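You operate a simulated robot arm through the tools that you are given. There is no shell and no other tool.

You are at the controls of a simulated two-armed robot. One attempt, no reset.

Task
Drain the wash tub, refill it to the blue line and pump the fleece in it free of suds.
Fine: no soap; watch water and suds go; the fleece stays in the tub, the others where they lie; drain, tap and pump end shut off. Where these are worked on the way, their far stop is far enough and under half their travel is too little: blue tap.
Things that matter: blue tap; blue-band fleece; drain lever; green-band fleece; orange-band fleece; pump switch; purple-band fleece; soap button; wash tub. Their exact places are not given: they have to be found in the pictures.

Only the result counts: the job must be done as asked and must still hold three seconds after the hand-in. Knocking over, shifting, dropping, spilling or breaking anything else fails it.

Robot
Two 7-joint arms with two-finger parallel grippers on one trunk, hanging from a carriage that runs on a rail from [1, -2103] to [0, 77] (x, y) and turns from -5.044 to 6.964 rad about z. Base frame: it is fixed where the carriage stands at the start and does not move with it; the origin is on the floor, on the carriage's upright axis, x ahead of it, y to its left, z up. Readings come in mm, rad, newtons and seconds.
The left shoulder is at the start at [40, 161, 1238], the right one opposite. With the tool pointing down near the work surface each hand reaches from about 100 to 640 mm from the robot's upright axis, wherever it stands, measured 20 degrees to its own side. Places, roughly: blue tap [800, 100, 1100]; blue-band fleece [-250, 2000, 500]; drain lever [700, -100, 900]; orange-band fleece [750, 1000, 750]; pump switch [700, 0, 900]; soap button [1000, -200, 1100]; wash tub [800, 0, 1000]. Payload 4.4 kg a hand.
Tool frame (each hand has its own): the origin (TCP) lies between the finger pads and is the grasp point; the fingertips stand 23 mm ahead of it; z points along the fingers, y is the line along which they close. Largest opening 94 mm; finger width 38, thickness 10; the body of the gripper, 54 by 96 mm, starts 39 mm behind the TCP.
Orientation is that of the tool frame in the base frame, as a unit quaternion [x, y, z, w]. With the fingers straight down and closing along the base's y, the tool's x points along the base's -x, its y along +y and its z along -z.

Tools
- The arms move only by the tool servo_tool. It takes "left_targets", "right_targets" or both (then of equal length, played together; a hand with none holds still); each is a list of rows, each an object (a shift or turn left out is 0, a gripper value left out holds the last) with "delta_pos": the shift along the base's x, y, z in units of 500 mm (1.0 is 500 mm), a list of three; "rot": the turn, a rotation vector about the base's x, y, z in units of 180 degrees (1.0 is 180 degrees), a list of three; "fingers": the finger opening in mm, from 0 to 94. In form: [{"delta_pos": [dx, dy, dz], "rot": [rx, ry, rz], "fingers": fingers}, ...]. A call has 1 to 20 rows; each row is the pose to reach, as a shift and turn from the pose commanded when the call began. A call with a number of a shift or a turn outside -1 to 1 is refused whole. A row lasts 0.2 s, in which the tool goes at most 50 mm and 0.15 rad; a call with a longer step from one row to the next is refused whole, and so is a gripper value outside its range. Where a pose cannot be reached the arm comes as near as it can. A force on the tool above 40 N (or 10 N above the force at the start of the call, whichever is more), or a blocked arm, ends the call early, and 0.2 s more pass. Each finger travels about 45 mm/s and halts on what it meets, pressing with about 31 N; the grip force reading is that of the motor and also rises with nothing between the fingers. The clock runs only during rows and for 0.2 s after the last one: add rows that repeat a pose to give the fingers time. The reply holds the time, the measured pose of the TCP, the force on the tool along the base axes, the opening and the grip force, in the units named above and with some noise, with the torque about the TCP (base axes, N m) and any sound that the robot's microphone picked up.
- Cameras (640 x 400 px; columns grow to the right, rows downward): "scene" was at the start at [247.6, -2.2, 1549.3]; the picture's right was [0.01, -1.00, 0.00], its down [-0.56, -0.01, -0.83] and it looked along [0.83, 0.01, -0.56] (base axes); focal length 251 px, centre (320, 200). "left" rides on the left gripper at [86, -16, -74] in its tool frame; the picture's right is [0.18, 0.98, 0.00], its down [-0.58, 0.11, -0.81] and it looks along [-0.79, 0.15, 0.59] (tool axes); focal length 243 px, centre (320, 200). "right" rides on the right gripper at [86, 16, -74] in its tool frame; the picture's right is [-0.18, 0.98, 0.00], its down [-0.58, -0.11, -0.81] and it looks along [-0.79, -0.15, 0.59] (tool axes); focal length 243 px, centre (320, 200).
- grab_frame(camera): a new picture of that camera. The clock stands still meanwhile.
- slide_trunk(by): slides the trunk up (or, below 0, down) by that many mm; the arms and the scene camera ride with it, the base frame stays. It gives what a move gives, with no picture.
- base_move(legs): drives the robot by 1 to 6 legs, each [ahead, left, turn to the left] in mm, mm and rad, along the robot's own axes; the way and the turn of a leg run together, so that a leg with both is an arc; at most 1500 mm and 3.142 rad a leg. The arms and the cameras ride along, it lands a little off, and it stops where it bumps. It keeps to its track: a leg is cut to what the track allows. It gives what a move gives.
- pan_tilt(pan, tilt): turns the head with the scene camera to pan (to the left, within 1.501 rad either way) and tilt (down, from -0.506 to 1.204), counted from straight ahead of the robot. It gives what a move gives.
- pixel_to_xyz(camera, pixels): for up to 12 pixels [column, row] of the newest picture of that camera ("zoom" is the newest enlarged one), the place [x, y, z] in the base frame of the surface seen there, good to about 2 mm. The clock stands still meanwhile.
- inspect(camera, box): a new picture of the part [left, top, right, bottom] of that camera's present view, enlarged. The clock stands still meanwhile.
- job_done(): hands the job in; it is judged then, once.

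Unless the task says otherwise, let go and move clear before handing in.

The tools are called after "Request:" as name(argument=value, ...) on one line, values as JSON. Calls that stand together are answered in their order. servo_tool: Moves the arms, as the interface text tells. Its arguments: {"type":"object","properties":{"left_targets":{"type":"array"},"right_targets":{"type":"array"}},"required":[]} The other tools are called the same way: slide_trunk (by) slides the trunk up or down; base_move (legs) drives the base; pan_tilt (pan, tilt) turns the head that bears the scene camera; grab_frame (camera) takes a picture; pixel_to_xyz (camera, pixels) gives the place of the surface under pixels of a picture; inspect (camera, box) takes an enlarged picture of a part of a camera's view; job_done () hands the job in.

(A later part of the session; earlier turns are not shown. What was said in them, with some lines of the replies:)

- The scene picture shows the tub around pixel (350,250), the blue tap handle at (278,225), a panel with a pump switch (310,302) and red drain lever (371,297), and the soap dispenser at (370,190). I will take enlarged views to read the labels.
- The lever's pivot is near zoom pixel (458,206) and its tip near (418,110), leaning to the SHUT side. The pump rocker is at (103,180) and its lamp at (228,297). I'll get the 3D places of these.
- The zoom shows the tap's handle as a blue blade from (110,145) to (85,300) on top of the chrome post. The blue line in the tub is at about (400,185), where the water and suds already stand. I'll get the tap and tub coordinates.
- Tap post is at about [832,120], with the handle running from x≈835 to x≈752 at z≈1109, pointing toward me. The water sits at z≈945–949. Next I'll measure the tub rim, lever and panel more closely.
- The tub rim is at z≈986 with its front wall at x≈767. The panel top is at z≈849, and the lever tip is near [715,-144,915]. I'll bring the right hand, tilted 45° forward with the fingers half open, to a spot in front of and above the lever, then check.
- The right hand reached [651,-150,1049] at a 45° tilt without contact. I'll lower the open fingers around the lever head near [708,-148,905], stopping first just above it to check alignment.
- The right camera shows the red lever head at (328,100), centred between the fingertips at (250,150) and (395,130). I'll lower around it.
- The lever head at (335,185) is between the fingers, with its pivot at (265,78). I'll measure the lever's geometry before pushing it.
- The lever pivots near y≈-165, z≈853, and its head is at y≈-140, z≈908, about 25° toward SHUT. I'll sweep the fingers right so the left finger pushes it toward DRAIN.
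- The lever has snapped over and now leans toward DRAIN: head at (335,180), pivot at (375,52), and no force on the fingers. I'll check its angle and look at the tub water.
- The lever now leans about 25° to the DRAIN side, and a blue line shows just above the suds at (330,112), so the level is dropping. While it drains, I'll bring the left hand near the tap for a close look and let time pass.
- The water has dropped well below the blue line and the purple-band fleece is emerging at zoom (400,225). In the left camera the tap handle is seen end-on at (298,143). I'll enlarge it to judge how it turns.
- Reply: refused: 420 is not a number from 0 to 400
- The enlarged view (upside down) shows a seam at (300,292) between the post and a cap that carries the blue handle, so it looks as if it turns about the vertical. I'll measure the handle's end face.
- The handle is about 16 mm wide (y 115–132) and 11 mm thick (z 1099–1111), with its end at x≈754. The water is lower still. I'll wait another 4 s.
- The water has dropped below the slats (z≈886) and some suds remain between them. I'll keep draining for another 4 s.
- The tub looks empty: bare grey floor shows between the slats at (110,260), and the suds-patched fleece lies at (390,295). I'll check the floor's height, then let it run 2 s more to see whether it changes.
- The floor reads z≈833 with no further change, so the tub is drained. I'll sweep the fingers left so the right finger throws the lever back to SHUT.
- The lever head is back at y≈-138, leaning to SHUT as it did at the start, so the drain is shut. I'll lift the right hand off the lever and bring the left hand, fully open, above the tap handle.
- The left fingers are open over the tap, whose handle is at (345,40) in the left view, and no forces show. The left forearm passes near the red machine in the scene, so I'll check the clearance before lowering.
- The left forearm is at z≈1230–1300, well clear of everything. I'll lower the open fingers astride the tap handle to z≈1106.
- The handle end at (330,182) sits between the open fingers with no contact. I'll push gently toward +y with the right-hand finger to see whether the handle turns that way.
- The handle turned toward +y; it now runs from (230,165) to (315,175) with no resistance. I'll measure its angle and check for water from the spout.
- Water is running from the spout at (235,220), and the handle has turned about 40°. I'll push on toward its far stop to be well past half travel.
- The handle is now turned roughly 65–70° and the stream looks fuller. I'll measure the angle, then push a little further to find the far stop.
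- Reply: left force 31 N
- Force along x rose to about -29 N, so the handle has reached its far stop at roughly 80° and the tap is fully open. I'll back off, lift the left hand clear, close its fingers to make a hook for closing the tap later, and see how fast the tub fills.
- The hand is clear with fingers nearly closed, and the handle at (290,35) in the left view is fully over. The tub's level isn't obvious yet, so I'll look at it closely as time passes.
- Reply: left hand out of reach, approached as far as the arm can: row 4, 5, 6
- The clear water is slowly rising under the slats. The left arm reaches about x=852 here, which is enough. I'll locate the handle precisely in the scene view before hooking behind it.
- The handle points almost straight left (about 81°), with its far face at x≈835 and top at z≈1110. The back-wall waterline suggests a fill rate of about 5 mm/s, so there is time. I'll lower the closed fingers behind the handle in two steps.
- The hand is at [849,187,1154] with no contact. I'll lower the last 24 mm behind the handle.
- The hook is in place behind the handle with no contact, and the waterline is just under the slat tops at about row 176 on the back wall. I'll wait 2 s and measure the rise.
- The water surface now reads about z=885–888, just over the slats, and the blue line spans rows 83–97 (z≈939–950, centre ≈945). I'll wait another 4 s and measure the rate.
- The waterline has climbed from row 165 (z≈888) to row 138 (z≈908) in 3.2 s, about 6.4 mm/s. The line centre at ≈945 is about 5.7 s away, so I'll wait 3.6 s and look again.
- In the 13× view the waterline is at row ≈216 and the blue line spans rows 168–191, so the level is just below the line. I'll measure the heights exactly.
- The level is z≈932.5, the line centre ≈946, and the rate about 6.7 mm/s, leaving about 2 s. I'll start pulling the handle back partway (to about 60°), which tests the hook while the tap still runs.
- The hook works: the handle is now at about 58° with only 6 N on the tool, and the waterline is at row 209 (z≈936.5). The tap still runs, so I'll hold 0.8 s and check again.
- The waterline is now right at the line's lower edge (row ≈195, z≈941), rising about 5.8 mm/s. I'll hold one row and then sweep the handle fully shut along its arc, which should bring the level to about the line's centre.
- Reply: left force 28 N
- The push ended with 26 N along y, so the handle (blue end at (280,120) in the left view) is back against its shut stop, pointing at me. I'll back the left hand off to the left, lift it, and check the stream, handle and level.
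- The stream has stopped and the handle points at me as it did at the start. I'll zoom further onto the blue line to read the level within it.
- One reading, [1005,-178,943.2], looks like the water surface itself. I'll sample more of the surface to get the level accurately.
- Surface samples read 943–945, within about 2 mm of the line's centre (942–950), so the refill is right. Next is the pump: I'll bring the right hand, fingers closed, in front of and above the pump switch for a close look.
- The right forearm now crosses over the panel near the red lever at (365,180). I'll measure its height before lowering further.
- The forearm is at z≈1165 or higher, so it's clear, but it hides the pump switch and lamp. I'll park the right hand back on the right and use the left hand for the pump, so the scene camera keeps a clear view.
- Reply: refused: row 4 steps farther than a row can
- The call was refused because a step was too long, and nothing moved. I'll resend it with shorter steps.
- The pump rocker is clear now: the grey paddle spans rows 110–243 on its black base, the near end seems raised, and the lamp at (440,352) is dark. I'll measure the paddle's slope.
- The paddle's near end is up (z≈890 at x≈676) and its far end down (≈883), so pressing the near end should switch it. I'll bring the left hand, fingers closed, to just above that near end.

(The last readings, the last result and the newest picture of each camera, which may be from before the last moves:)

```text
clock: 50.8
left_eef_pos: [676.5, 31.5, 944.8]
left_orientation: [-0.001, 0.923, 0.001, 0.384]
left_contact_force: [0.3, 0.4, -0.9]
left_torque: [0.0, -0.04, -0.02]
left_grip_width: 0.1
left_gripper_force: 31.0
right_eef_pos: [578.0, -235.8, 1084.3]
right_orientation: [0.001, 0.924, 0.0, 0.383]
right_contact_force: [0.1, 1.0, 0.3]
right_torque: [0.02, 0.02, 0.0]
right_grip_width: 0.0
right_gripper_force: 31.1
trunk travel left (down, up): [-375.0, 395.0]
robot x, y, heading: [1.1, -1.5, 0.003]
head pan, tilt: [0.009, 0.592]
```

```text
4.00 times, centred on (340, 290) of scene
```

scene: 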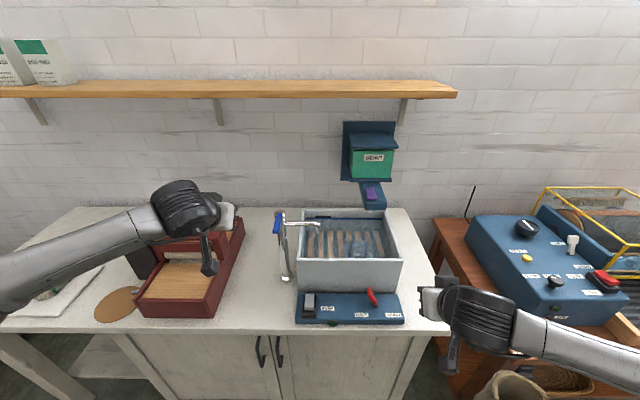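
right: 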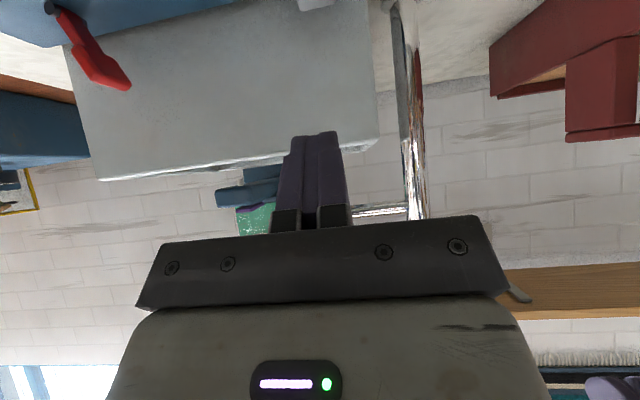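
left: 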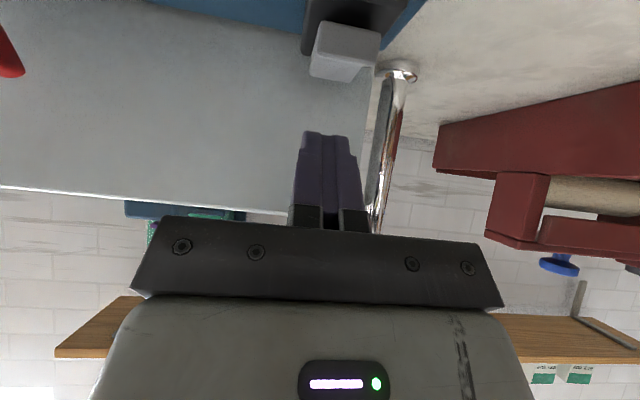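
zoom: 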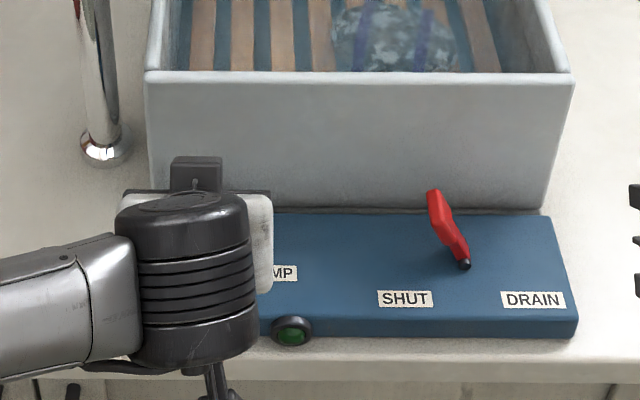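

The left hand is at [676,31,945] over the paddle, and the lamp at (290,330) in the scene zoom is still visible. I'll press down in small steps.

Request:
servo_tool(left_targets=[{"delta_pos": [0, 0.003, -0.03]}, {"delta_pos": [0, 0.003, -0.045]}, {"delta_pos": [0, 0.003, -0.053]}, {"delta_pos": [0, 0.003, -0.06]}, {"delta_pos": [0, 0.003, -0.066]}, {"delta_pos": [0, 0.003, -0.072]}])

Request:
inspect(camera="scene", box=[260, 240, 420, 340])

Request:
grab_frame(camera="left")

```text
clock: 52.2
left_eef_pos: [677.5, 33.3, 912.6]
left_orientation: [0.0, 0.923, -0.001, 0.384]
left_contact_force: [-14.1, 2.6, 28.7]
left_torque: [-0.02, 0.25, -0.22]
left_grip_width: 0.1
left_gripper_force: 31.3
right_eef_pos: [579.2, -235.3, 1084.5]
right_orientation: [0.0, 0.924, 0.0, 0.383]
right_contact_force: [-0.3, -0.7, -0.5]
right_torque: [0.03, 0.0, -0.01]
right_grip_width: 0.2
right_gripper_force: 31.6
trunk travel left (down, up): [-375.0, 395.0]
robot x, y, heading: [-0.5, 0.0, 0.002]
head pan, tilt: [0.009, 0.592]
```

```text
4.00 times, centred on (340, 290) of scene
```

zoom: 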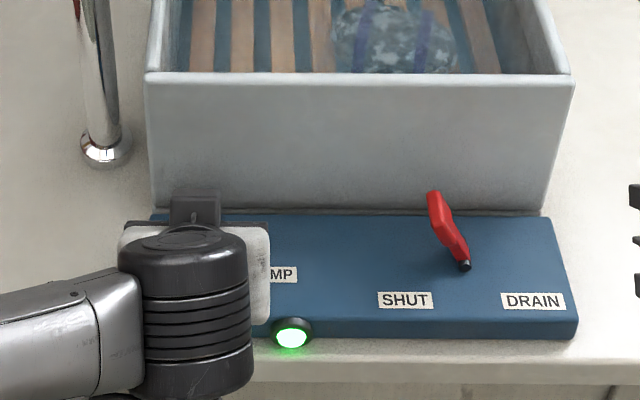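

```text
taken
```

left: 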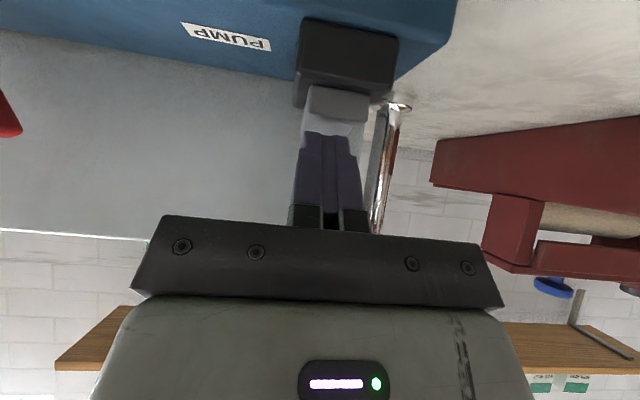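

The lamp at (291,337) is lit green, so the pump is on. I'll lift off and check that it stays on.

Request:
servo_tool(left_targets=[{"delta_pos": [0, 0, 0.04]}, {"delta_pos": [0.02, 0, 0.08]}, {"delta_pos": [0.05, 0, 0.08]}, {"delta_pos": [0.072, 0, 0.08]}, {"delta_pos": [0.072, 0, 0.08]}])

Request:
inspect(camera="scene", box=[260, 190, 420, 340])

Request:
inspect(camera="scene", box=[300, 205, 396, 265])

Request:
grab_frame(camera="left")

```text
clock: 53.4
left_eef_pos: [712.9, 33.8, 949.6]
left_orientation: [0.0, 0.924, 0.0, 0.383]
left_contact_force: [0.4, -0.3, -0.2]
left_torque: [0.0, -0.02, -0.01]
left_grip_width: 0.0
left_gripper_force: 30.7
right_eef_pos: [577.9, -235.4, 1083.5]
right_orientation: [0.0, 0.924, 0.0, 0.383]
right_contact_force: [-0.2, 0.8, 0.2]
right_torque: [-0.01, -0.03, 0.02]
right_grip_width: 0.0
right_gripper_force: 30.6
trunk travel left (down, up): [-375.0, 395.0]
robot x, y, heading: [3.0, 1.3, -0.003]
head pan, tilt: [0.009, 0.592]
```

```text
2.67 times, centred on (340, 265) of scene
```

zoom: 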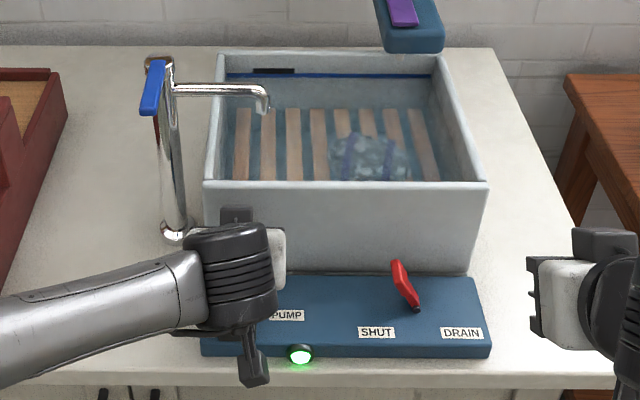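

```text
6.67 times, centred on (348, 235) of scene
```

zoom: 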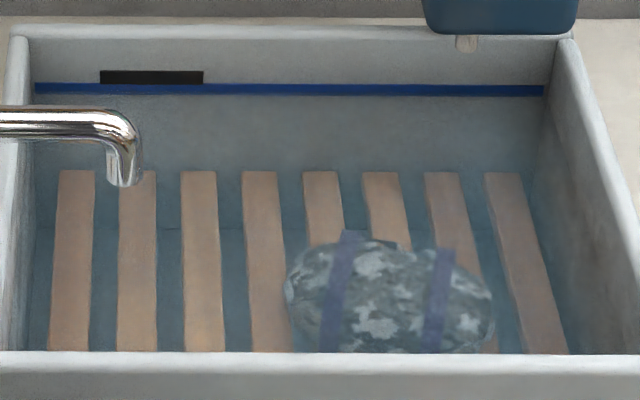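

```text
taken
```

left: 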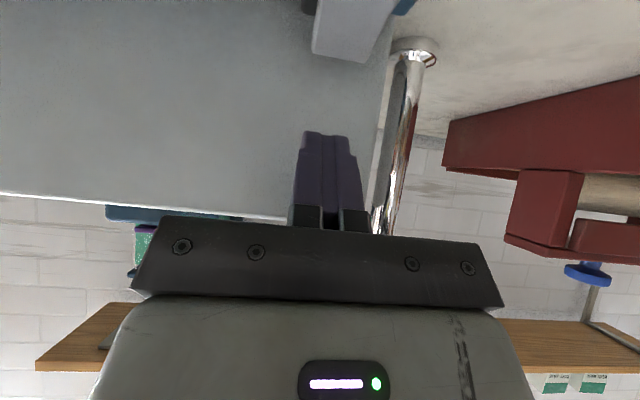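

The lamp stays lit at (299,354), so the pump latched on. The fleece still shows pale suds patches at (375,300). I'll wait 4 s and watch.

Request:
servo_tool(left_targets=[{"delta_pos": [0, 0, 0]}, {"delta_pos": [0, 0, 0]}, {"delta_pos": [0, 0, 0]}, {"delta_pos": [0, 0, 0]}, {"delta_pos": [0, 0, 0]}, {"delta_pos": [0, 0, 0]}, {"delta_pos": [0, 0, 0]}, {"delta_pos": [0, 0, 0]}, {"delta_pos": [0, 0, 0]}, {"delta_pos": [0, 0, 0]}, {"delta_pos": [0, 0, 0]}, {"delta_pos": [0, 0, 0]}, {"delta_pos": [0, 0, 0]}, {"delta_pos": [0, 0, 0]}, {"delta_pos": [0, 0, 0]}, {"delta_pos": [0, 0, 0]}, {"delta_pos": [0, 0, 0]}, {"delta_pos": [0, 0, 0]}, {"delta_pos": [0, 0, 0]}, {"delta_pos": [0, 0, 0]}])

Request:
inspect(camera="scene", box=[300, 205, 396, 265])

Request:
inspect(camera="scene", box=[335, 232, 383, 262])

```text
clock: 57.6
left_eef_pos: [713.8, 34.6, 950.7]
left_orientation: [0.0, 0.924, 0.0, 0.382]
left_contact_force: [0.6, -0.3, 0.3]
left_torque: [0.02, -0.02, 0.03]
left_grip_width: 0.0
left_gripper_force: 30.9
right_eef_pos: [577.4, -235.0, 1084.0]
right_orientation: [0.0, 0.924, 0.0, 0.383]
right_contact_force: [0.6, -0.8, -0.9]
right_torque: [0.0, 0.01, 0.0]
right_grip_width: 0.0
right_gripper_force: 31.2
trunk travel left (down, up): [-375.0, 395.0]
robot x, y, heading: [1.7, -0.8, -0.002]
head pan, tilt: [0.009, 0.592]
```

```text
6.67 times, centred on (348, 235) of scene
```

zoom: 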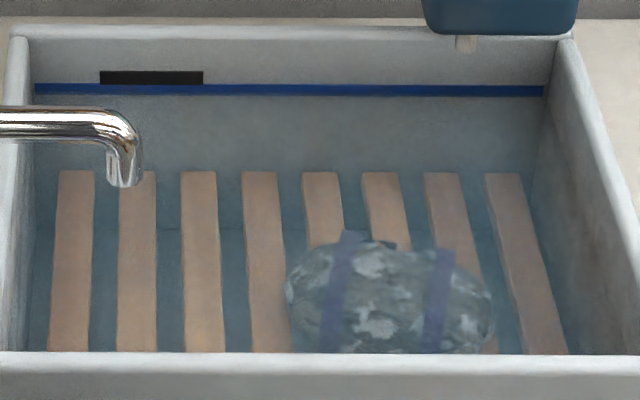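

```text
13.33 times, centred on (359, 247) of scene
```

zoom: 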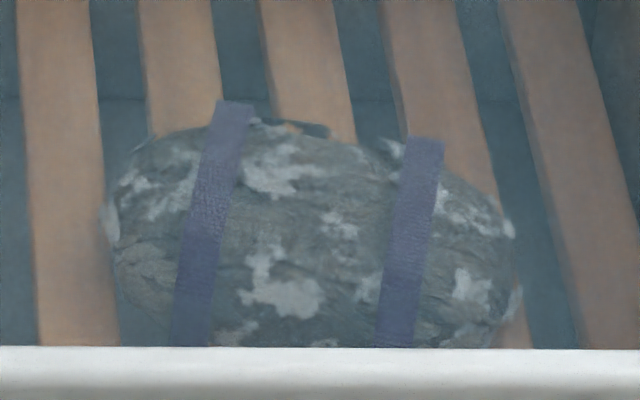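

The suds patches on the fleece are shrinking, though some remain at (280,285) and (285,170). I'll keep pumping another 4 s.

Request:
servo_tool(left_targets=[{"delta_pos": [0, 0, 0]}, {"delta_pos": [0, 0, 0]}, {"delta_pos": [0, 0, 0]}, {"delta_pos": [0, 0, 0]}, {"delta_pos": [0, 0, 0]}, {"delta_pos": [0, 0, 0]}, {"delta_pos": [0, 0, 0]}, {"delta_pos": [0, 0, 0]}, {"delta_pos": [0, 0, 0]}, {"delta_pos": [0, 0, 0]}, {"delta_pos": [0, 0, 0]}, {"delta_pos": [0, 0, 0]}, {"delta_pos": [0, 0, 0]}, {"delta_pos": [0, 0, 0]}, {"delta_pos": [0, 0, 0]}, {"delta_pos": [0, 0, 0]}, {"delta_pos": [0, 0, 0]}, {"delta_pos": [0, 0, 0]}, {"delta_pos": [0, 0, 0]}, {"delta_pos": [0, 0, 0]}])

Request:
inspect(camera="scene", box=[335, 232, 383, 262])

```text
clock: 61.8
left_eef_pos: [713.5, 34.3, 950.1]
left_orientation: [0.0, 0.924, 0.0, 0.383]
left_contact_force: [0.0, -0.4, -0.4]
left_torque: [0.02, 0.04, -0.03]
left_grip_width: 0.0
left_gripper_force: 30.4
right_eef_pos: [576.5, -234.8, 1083.4]
right_orientation: [0.0, 0.924, 0.0, 0.383]
right_contact_force: [0.7, 0.0, -0.3]
right_torque: [0.0, -0.02, 0.0]
right_grip_width: 0.0
right_gripper_force: 30.7
trunk travel left (down, up): [-375.0, 395.0]
robot x, y, heading: [-0.2, -1.6, 0.002]
head pan, tilt: [0.009, 0.592]
```

```text
13.33 times, centred on (359, 247) of scene
```

zoom: 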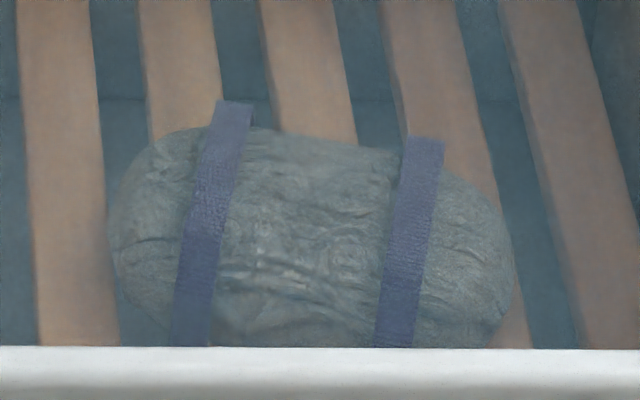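

The fleece is now even grey-brown with no white patches left. I'll give it 1.6 s more and look again to be sure.

Request:
servo_tool(left_targets=[{"delta_pos": [0, 0, 0]}, {"delta_pos": [0, 0, 0]}, {"delta_pos": [0, 0, 0]}, {"delta_pos": [0, 0, 0]}, {"delta_pos": [0, 0, 0]}, {"delta_pos": [0, 0, 0]}, {"delta_pos": [0, 0, 0]}])

Request:
inspect(camera="scene", box=[335, 232, 383, 262])

Request:
inspect(camera="scene", box=[300, 205, 396, 265])

Request:
inspect(camera="left", box=[260, 0, 420, 100])

Request:
pixel_to_xyz(camera="zoom", pixels=[[250, 50], [300, 100], [350, 150], [350, 200], [350, 225], [400, 100], [260, 180], [440, 200], [260, 130]])

```text
clock: 63.4
left_eef_pos: [712.5, 35.9, 950.2]
left_orientation: [0.001, 0.924, 0.0, 0.383]
left_contact_force: [0.4, -0.5, -1.1]
left_torque: [-0.01, 0.03, 0.02]
left_grip_width: 0.0
left_gripper_force: 31.2
right_eef_pos: [578.0, -235.3, 1083.7]
right_orientation: [-0.001, 0.924, 0.001, 0.382]
right_contact_force: [0.0, 0.1, -0.8]
right_torque: [0.0, 0.0, -0.02]
right_grip_width: 0.0
right_gripper_force: 30.9
trunk travel left (down, up): [-375.0, 395.0]
robot x, y, heading: [0.4, -0.2, 0.001]
head pan, tilt: [0.009, 0.592]
```

```text
13.33 times, centred on (359, 247) of scene
```

zoom: 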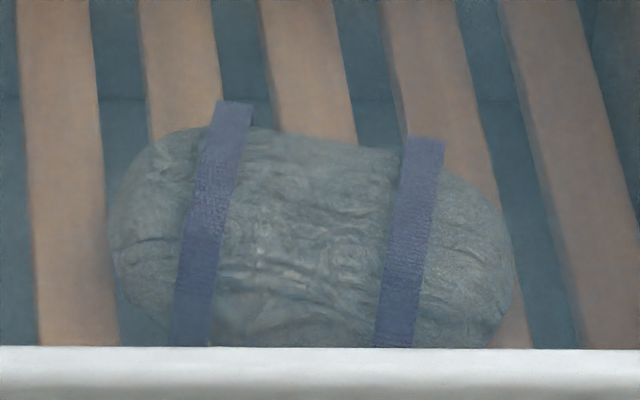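

```text
6.67 times, centred on (348, 235) of scene
```

zoom: 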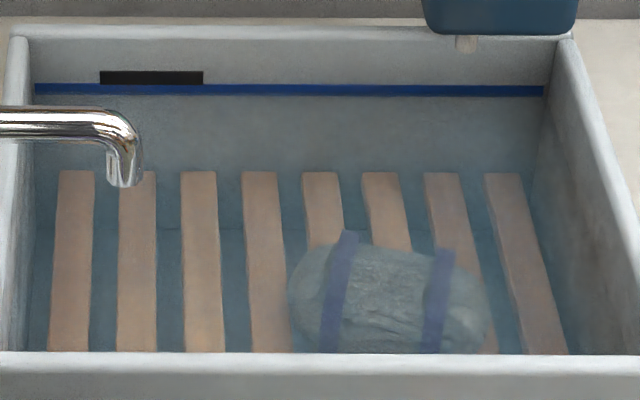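

```text
4.00 times, centred on (340, 50) of left
```

zoom: 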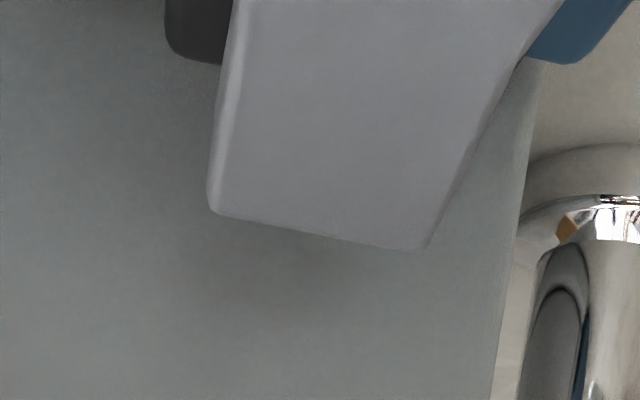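

```text
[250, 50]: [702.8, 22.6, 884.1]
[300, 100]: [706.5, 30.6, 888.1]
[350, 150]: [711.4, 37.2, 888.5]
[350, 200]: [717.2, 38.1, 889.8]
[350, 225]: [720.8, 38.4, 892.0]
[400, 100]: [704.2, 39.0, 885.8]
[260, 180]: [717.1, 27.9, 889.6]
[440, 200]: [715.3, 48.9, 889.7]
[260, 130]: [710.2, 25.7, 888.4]
```

The fleece is clean and the waterline is still on the blue line. The paddle's far end is now up (z≈890 at x≈718, y 23–48). I'll press it down to switch the pump off.

Request:
servo_tool(left_targets=[{"delta_pos": [0.002, 0.002, -0.04]}, {"delta_pos": [0.004, 0.002, -0.058]}, {"delta_pos": [0.004, 0.002, -0.066]}, {"delta_pos": [0.004, 0.002, -0.074]}, {"delta_pos": [0.004, 0.002, -0.08]}, {"delta_pos": [0.004, 0.002, -0.085]}])

Request:
inspect(camera="scene", box=[260, 240, 420, 340])

```text
clock: 64.9
left_eef_pos: [717.9, 33.1, 912.3]
left_orientation: [-0.001, 0.922, -0.002, 0.387]
left_contact_force: [-3.7, 2.1, 10.3]
left_torque: [0.03, 0.12, 0.05]
left_grip_width: 0.0
left_gripper_force: 31.2
right_eef_pos: [578.5, -233.8, 1083.1]
right_orientation: [0.0, 0.924, 0.0, 0.383]
right_contact_force: [0.1, 0.1, 0.1]
right_torque: [-0.01, 0.03, -0.02]
right_grip_width: 0.0
right_gripper_force: 30.8
trunk travel left (down, up): [-375.0, 395.0]
robot x, y, heading: [-3.6, -2.8, 0.003]
head pan, tilt: [0.009, 0.592]
stopped in row 6 (left hand): the force on the tool passed its limit at 42 N (the readings are from after the stop); the commanded pose is now the measured one
```

```text
4.00 times, centred on (340, 290) of scene
```

zoom: 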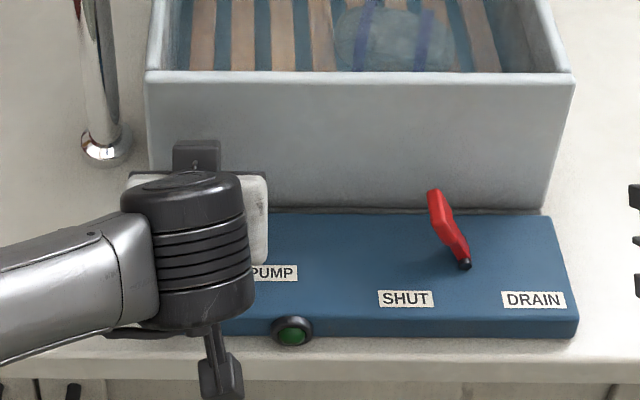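

The lamp at (291,331) is dark, so the pump is off; the press stopped at 42 N on the paddle's stop. I'll lift straight up, back the left hand clear, and check everything.

Request:
servo_tool(left_targets=[{"delta_pos": [0, 0, 0.06]}, {"delta_pos": [-0.02, 0.02, 0.14]}, {"delta_pos": [-0.06, 0.08, 0.2]}, {"delta_pos": [-0.1, 0.15, 0.25]}, {"delta_pos": [-0.14, 0.22, 0.3]}, {"delta_pos": [-0.18, 0.29, 0.35]}, {"delta_pos": [-0.2, 0.36, 0.4]}, {"delta_pos": [-0.22, 0.4, 0.44]}, {"delta_pos": [-0.22, 0.4, 0.44]}])

Request:
inspect(camera="scene", box=[260, 190, 420, 340])

Request:
inspect(camera="scene", box=[290, 280, 410, 330])

Request:
inspect(camera="scene", box=[336, 205, 368, 225])

Request:
grab_frame(camera="scene")

```text
clock: 66.9
left_eef_pos: [605.3, 235.7, 1131.4]
left_orientation: [0.001, 0.923, -0.003, 0.386]
left_contact_force: [-0.4, 0.1, -0.3]
left_torque: [0.01, 0.03, 0.04]
left_grip_width: 0.0
left_gripper_force: 30.6
right_eef_pos: [576.5, -235.4, 1085.9]
right_orientation: [0.0, 0.924, 0.0, 0.383]
right_contact_force: [-0.3, 0.2, 0.5]
right_torque: [0.07, 0.04, -0.04]
right_grip_width: 0.0
right_gripper_force: 30.7
trunk travel left (down, up): [-375.0, 395.0]
robot x, y, heading: [0.5, -0.3, 0.001]
head pan, tilt: [0.009, 0.592]
```

```text
2.67 times, centred on (340, 265) of scene
```

zoom: 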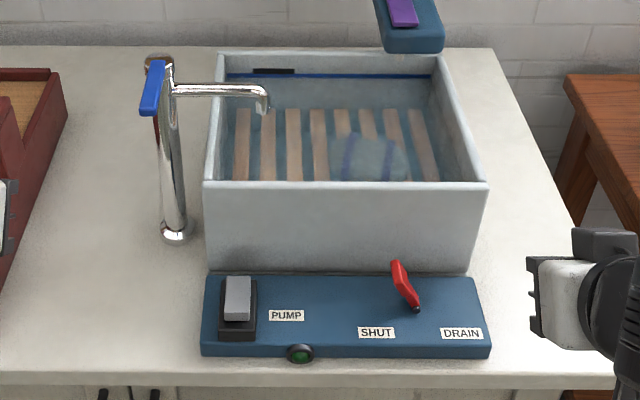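

```text
5.33 times, centred on (350, 305) of scene
```

zoom: 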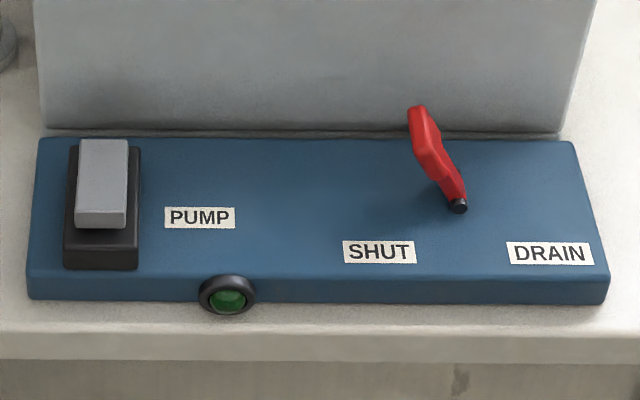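

```text
16.00 times, centred on (352, 215) of scene
```

zoom: 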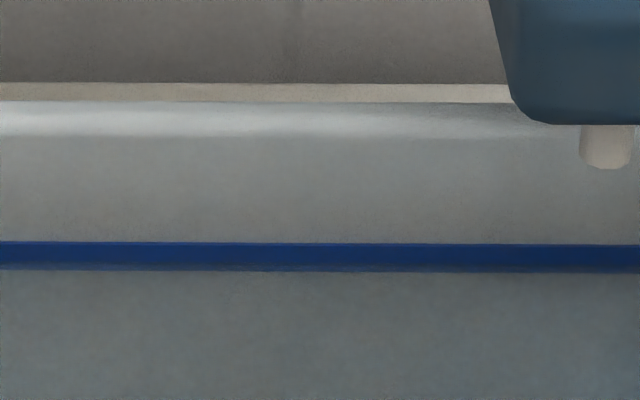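

```text
taken
```

scene: 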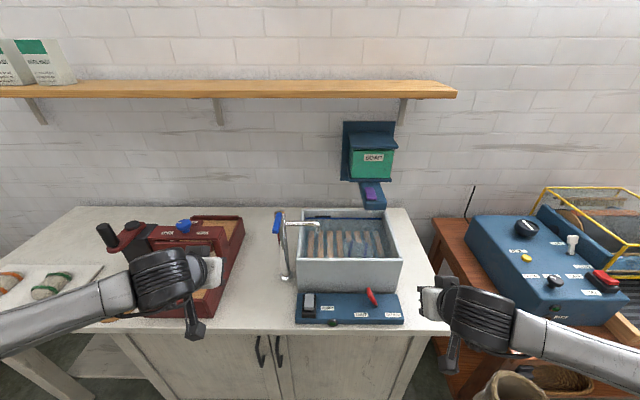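

All checks are good. The lamp is dark with the rocker back as at the start, the lever points to SHUT, and no stream comes from the spout. The waterline sits inside the blue line (rows 242–271), the fleece is clean in the tub, and both hands are clear, so I'll hand in.

Request:
job_done()

```text
The job is handed in.
```

I drained the tub, refilled it to the blue line, and pumped the purple-band fleece until no suds showed on it. I've handed the job in, but I haven't seen a verdict.

- **Drain:** I held the lever at DRAIN until the bare floor showed, then put it back to SHUT.
- **Refill:** I opened the blue tap to its far stop and shut it again. The water settled at a height of about 944 mm. The line spans about 942 to 950 mm, so the level is inside it but about 2 mm below its centre.
- **Pump:** It ran for about 13 seconds, until the white patches on the fleece were gone. It is off now and its lamp is dark.
- **Left alone:** I didn't touch the soap button or the other fleeces, and I saw nothing shifted or spilled.

Both hands were clear of everything at hand-in. The drain, tap and pump were all shut off.
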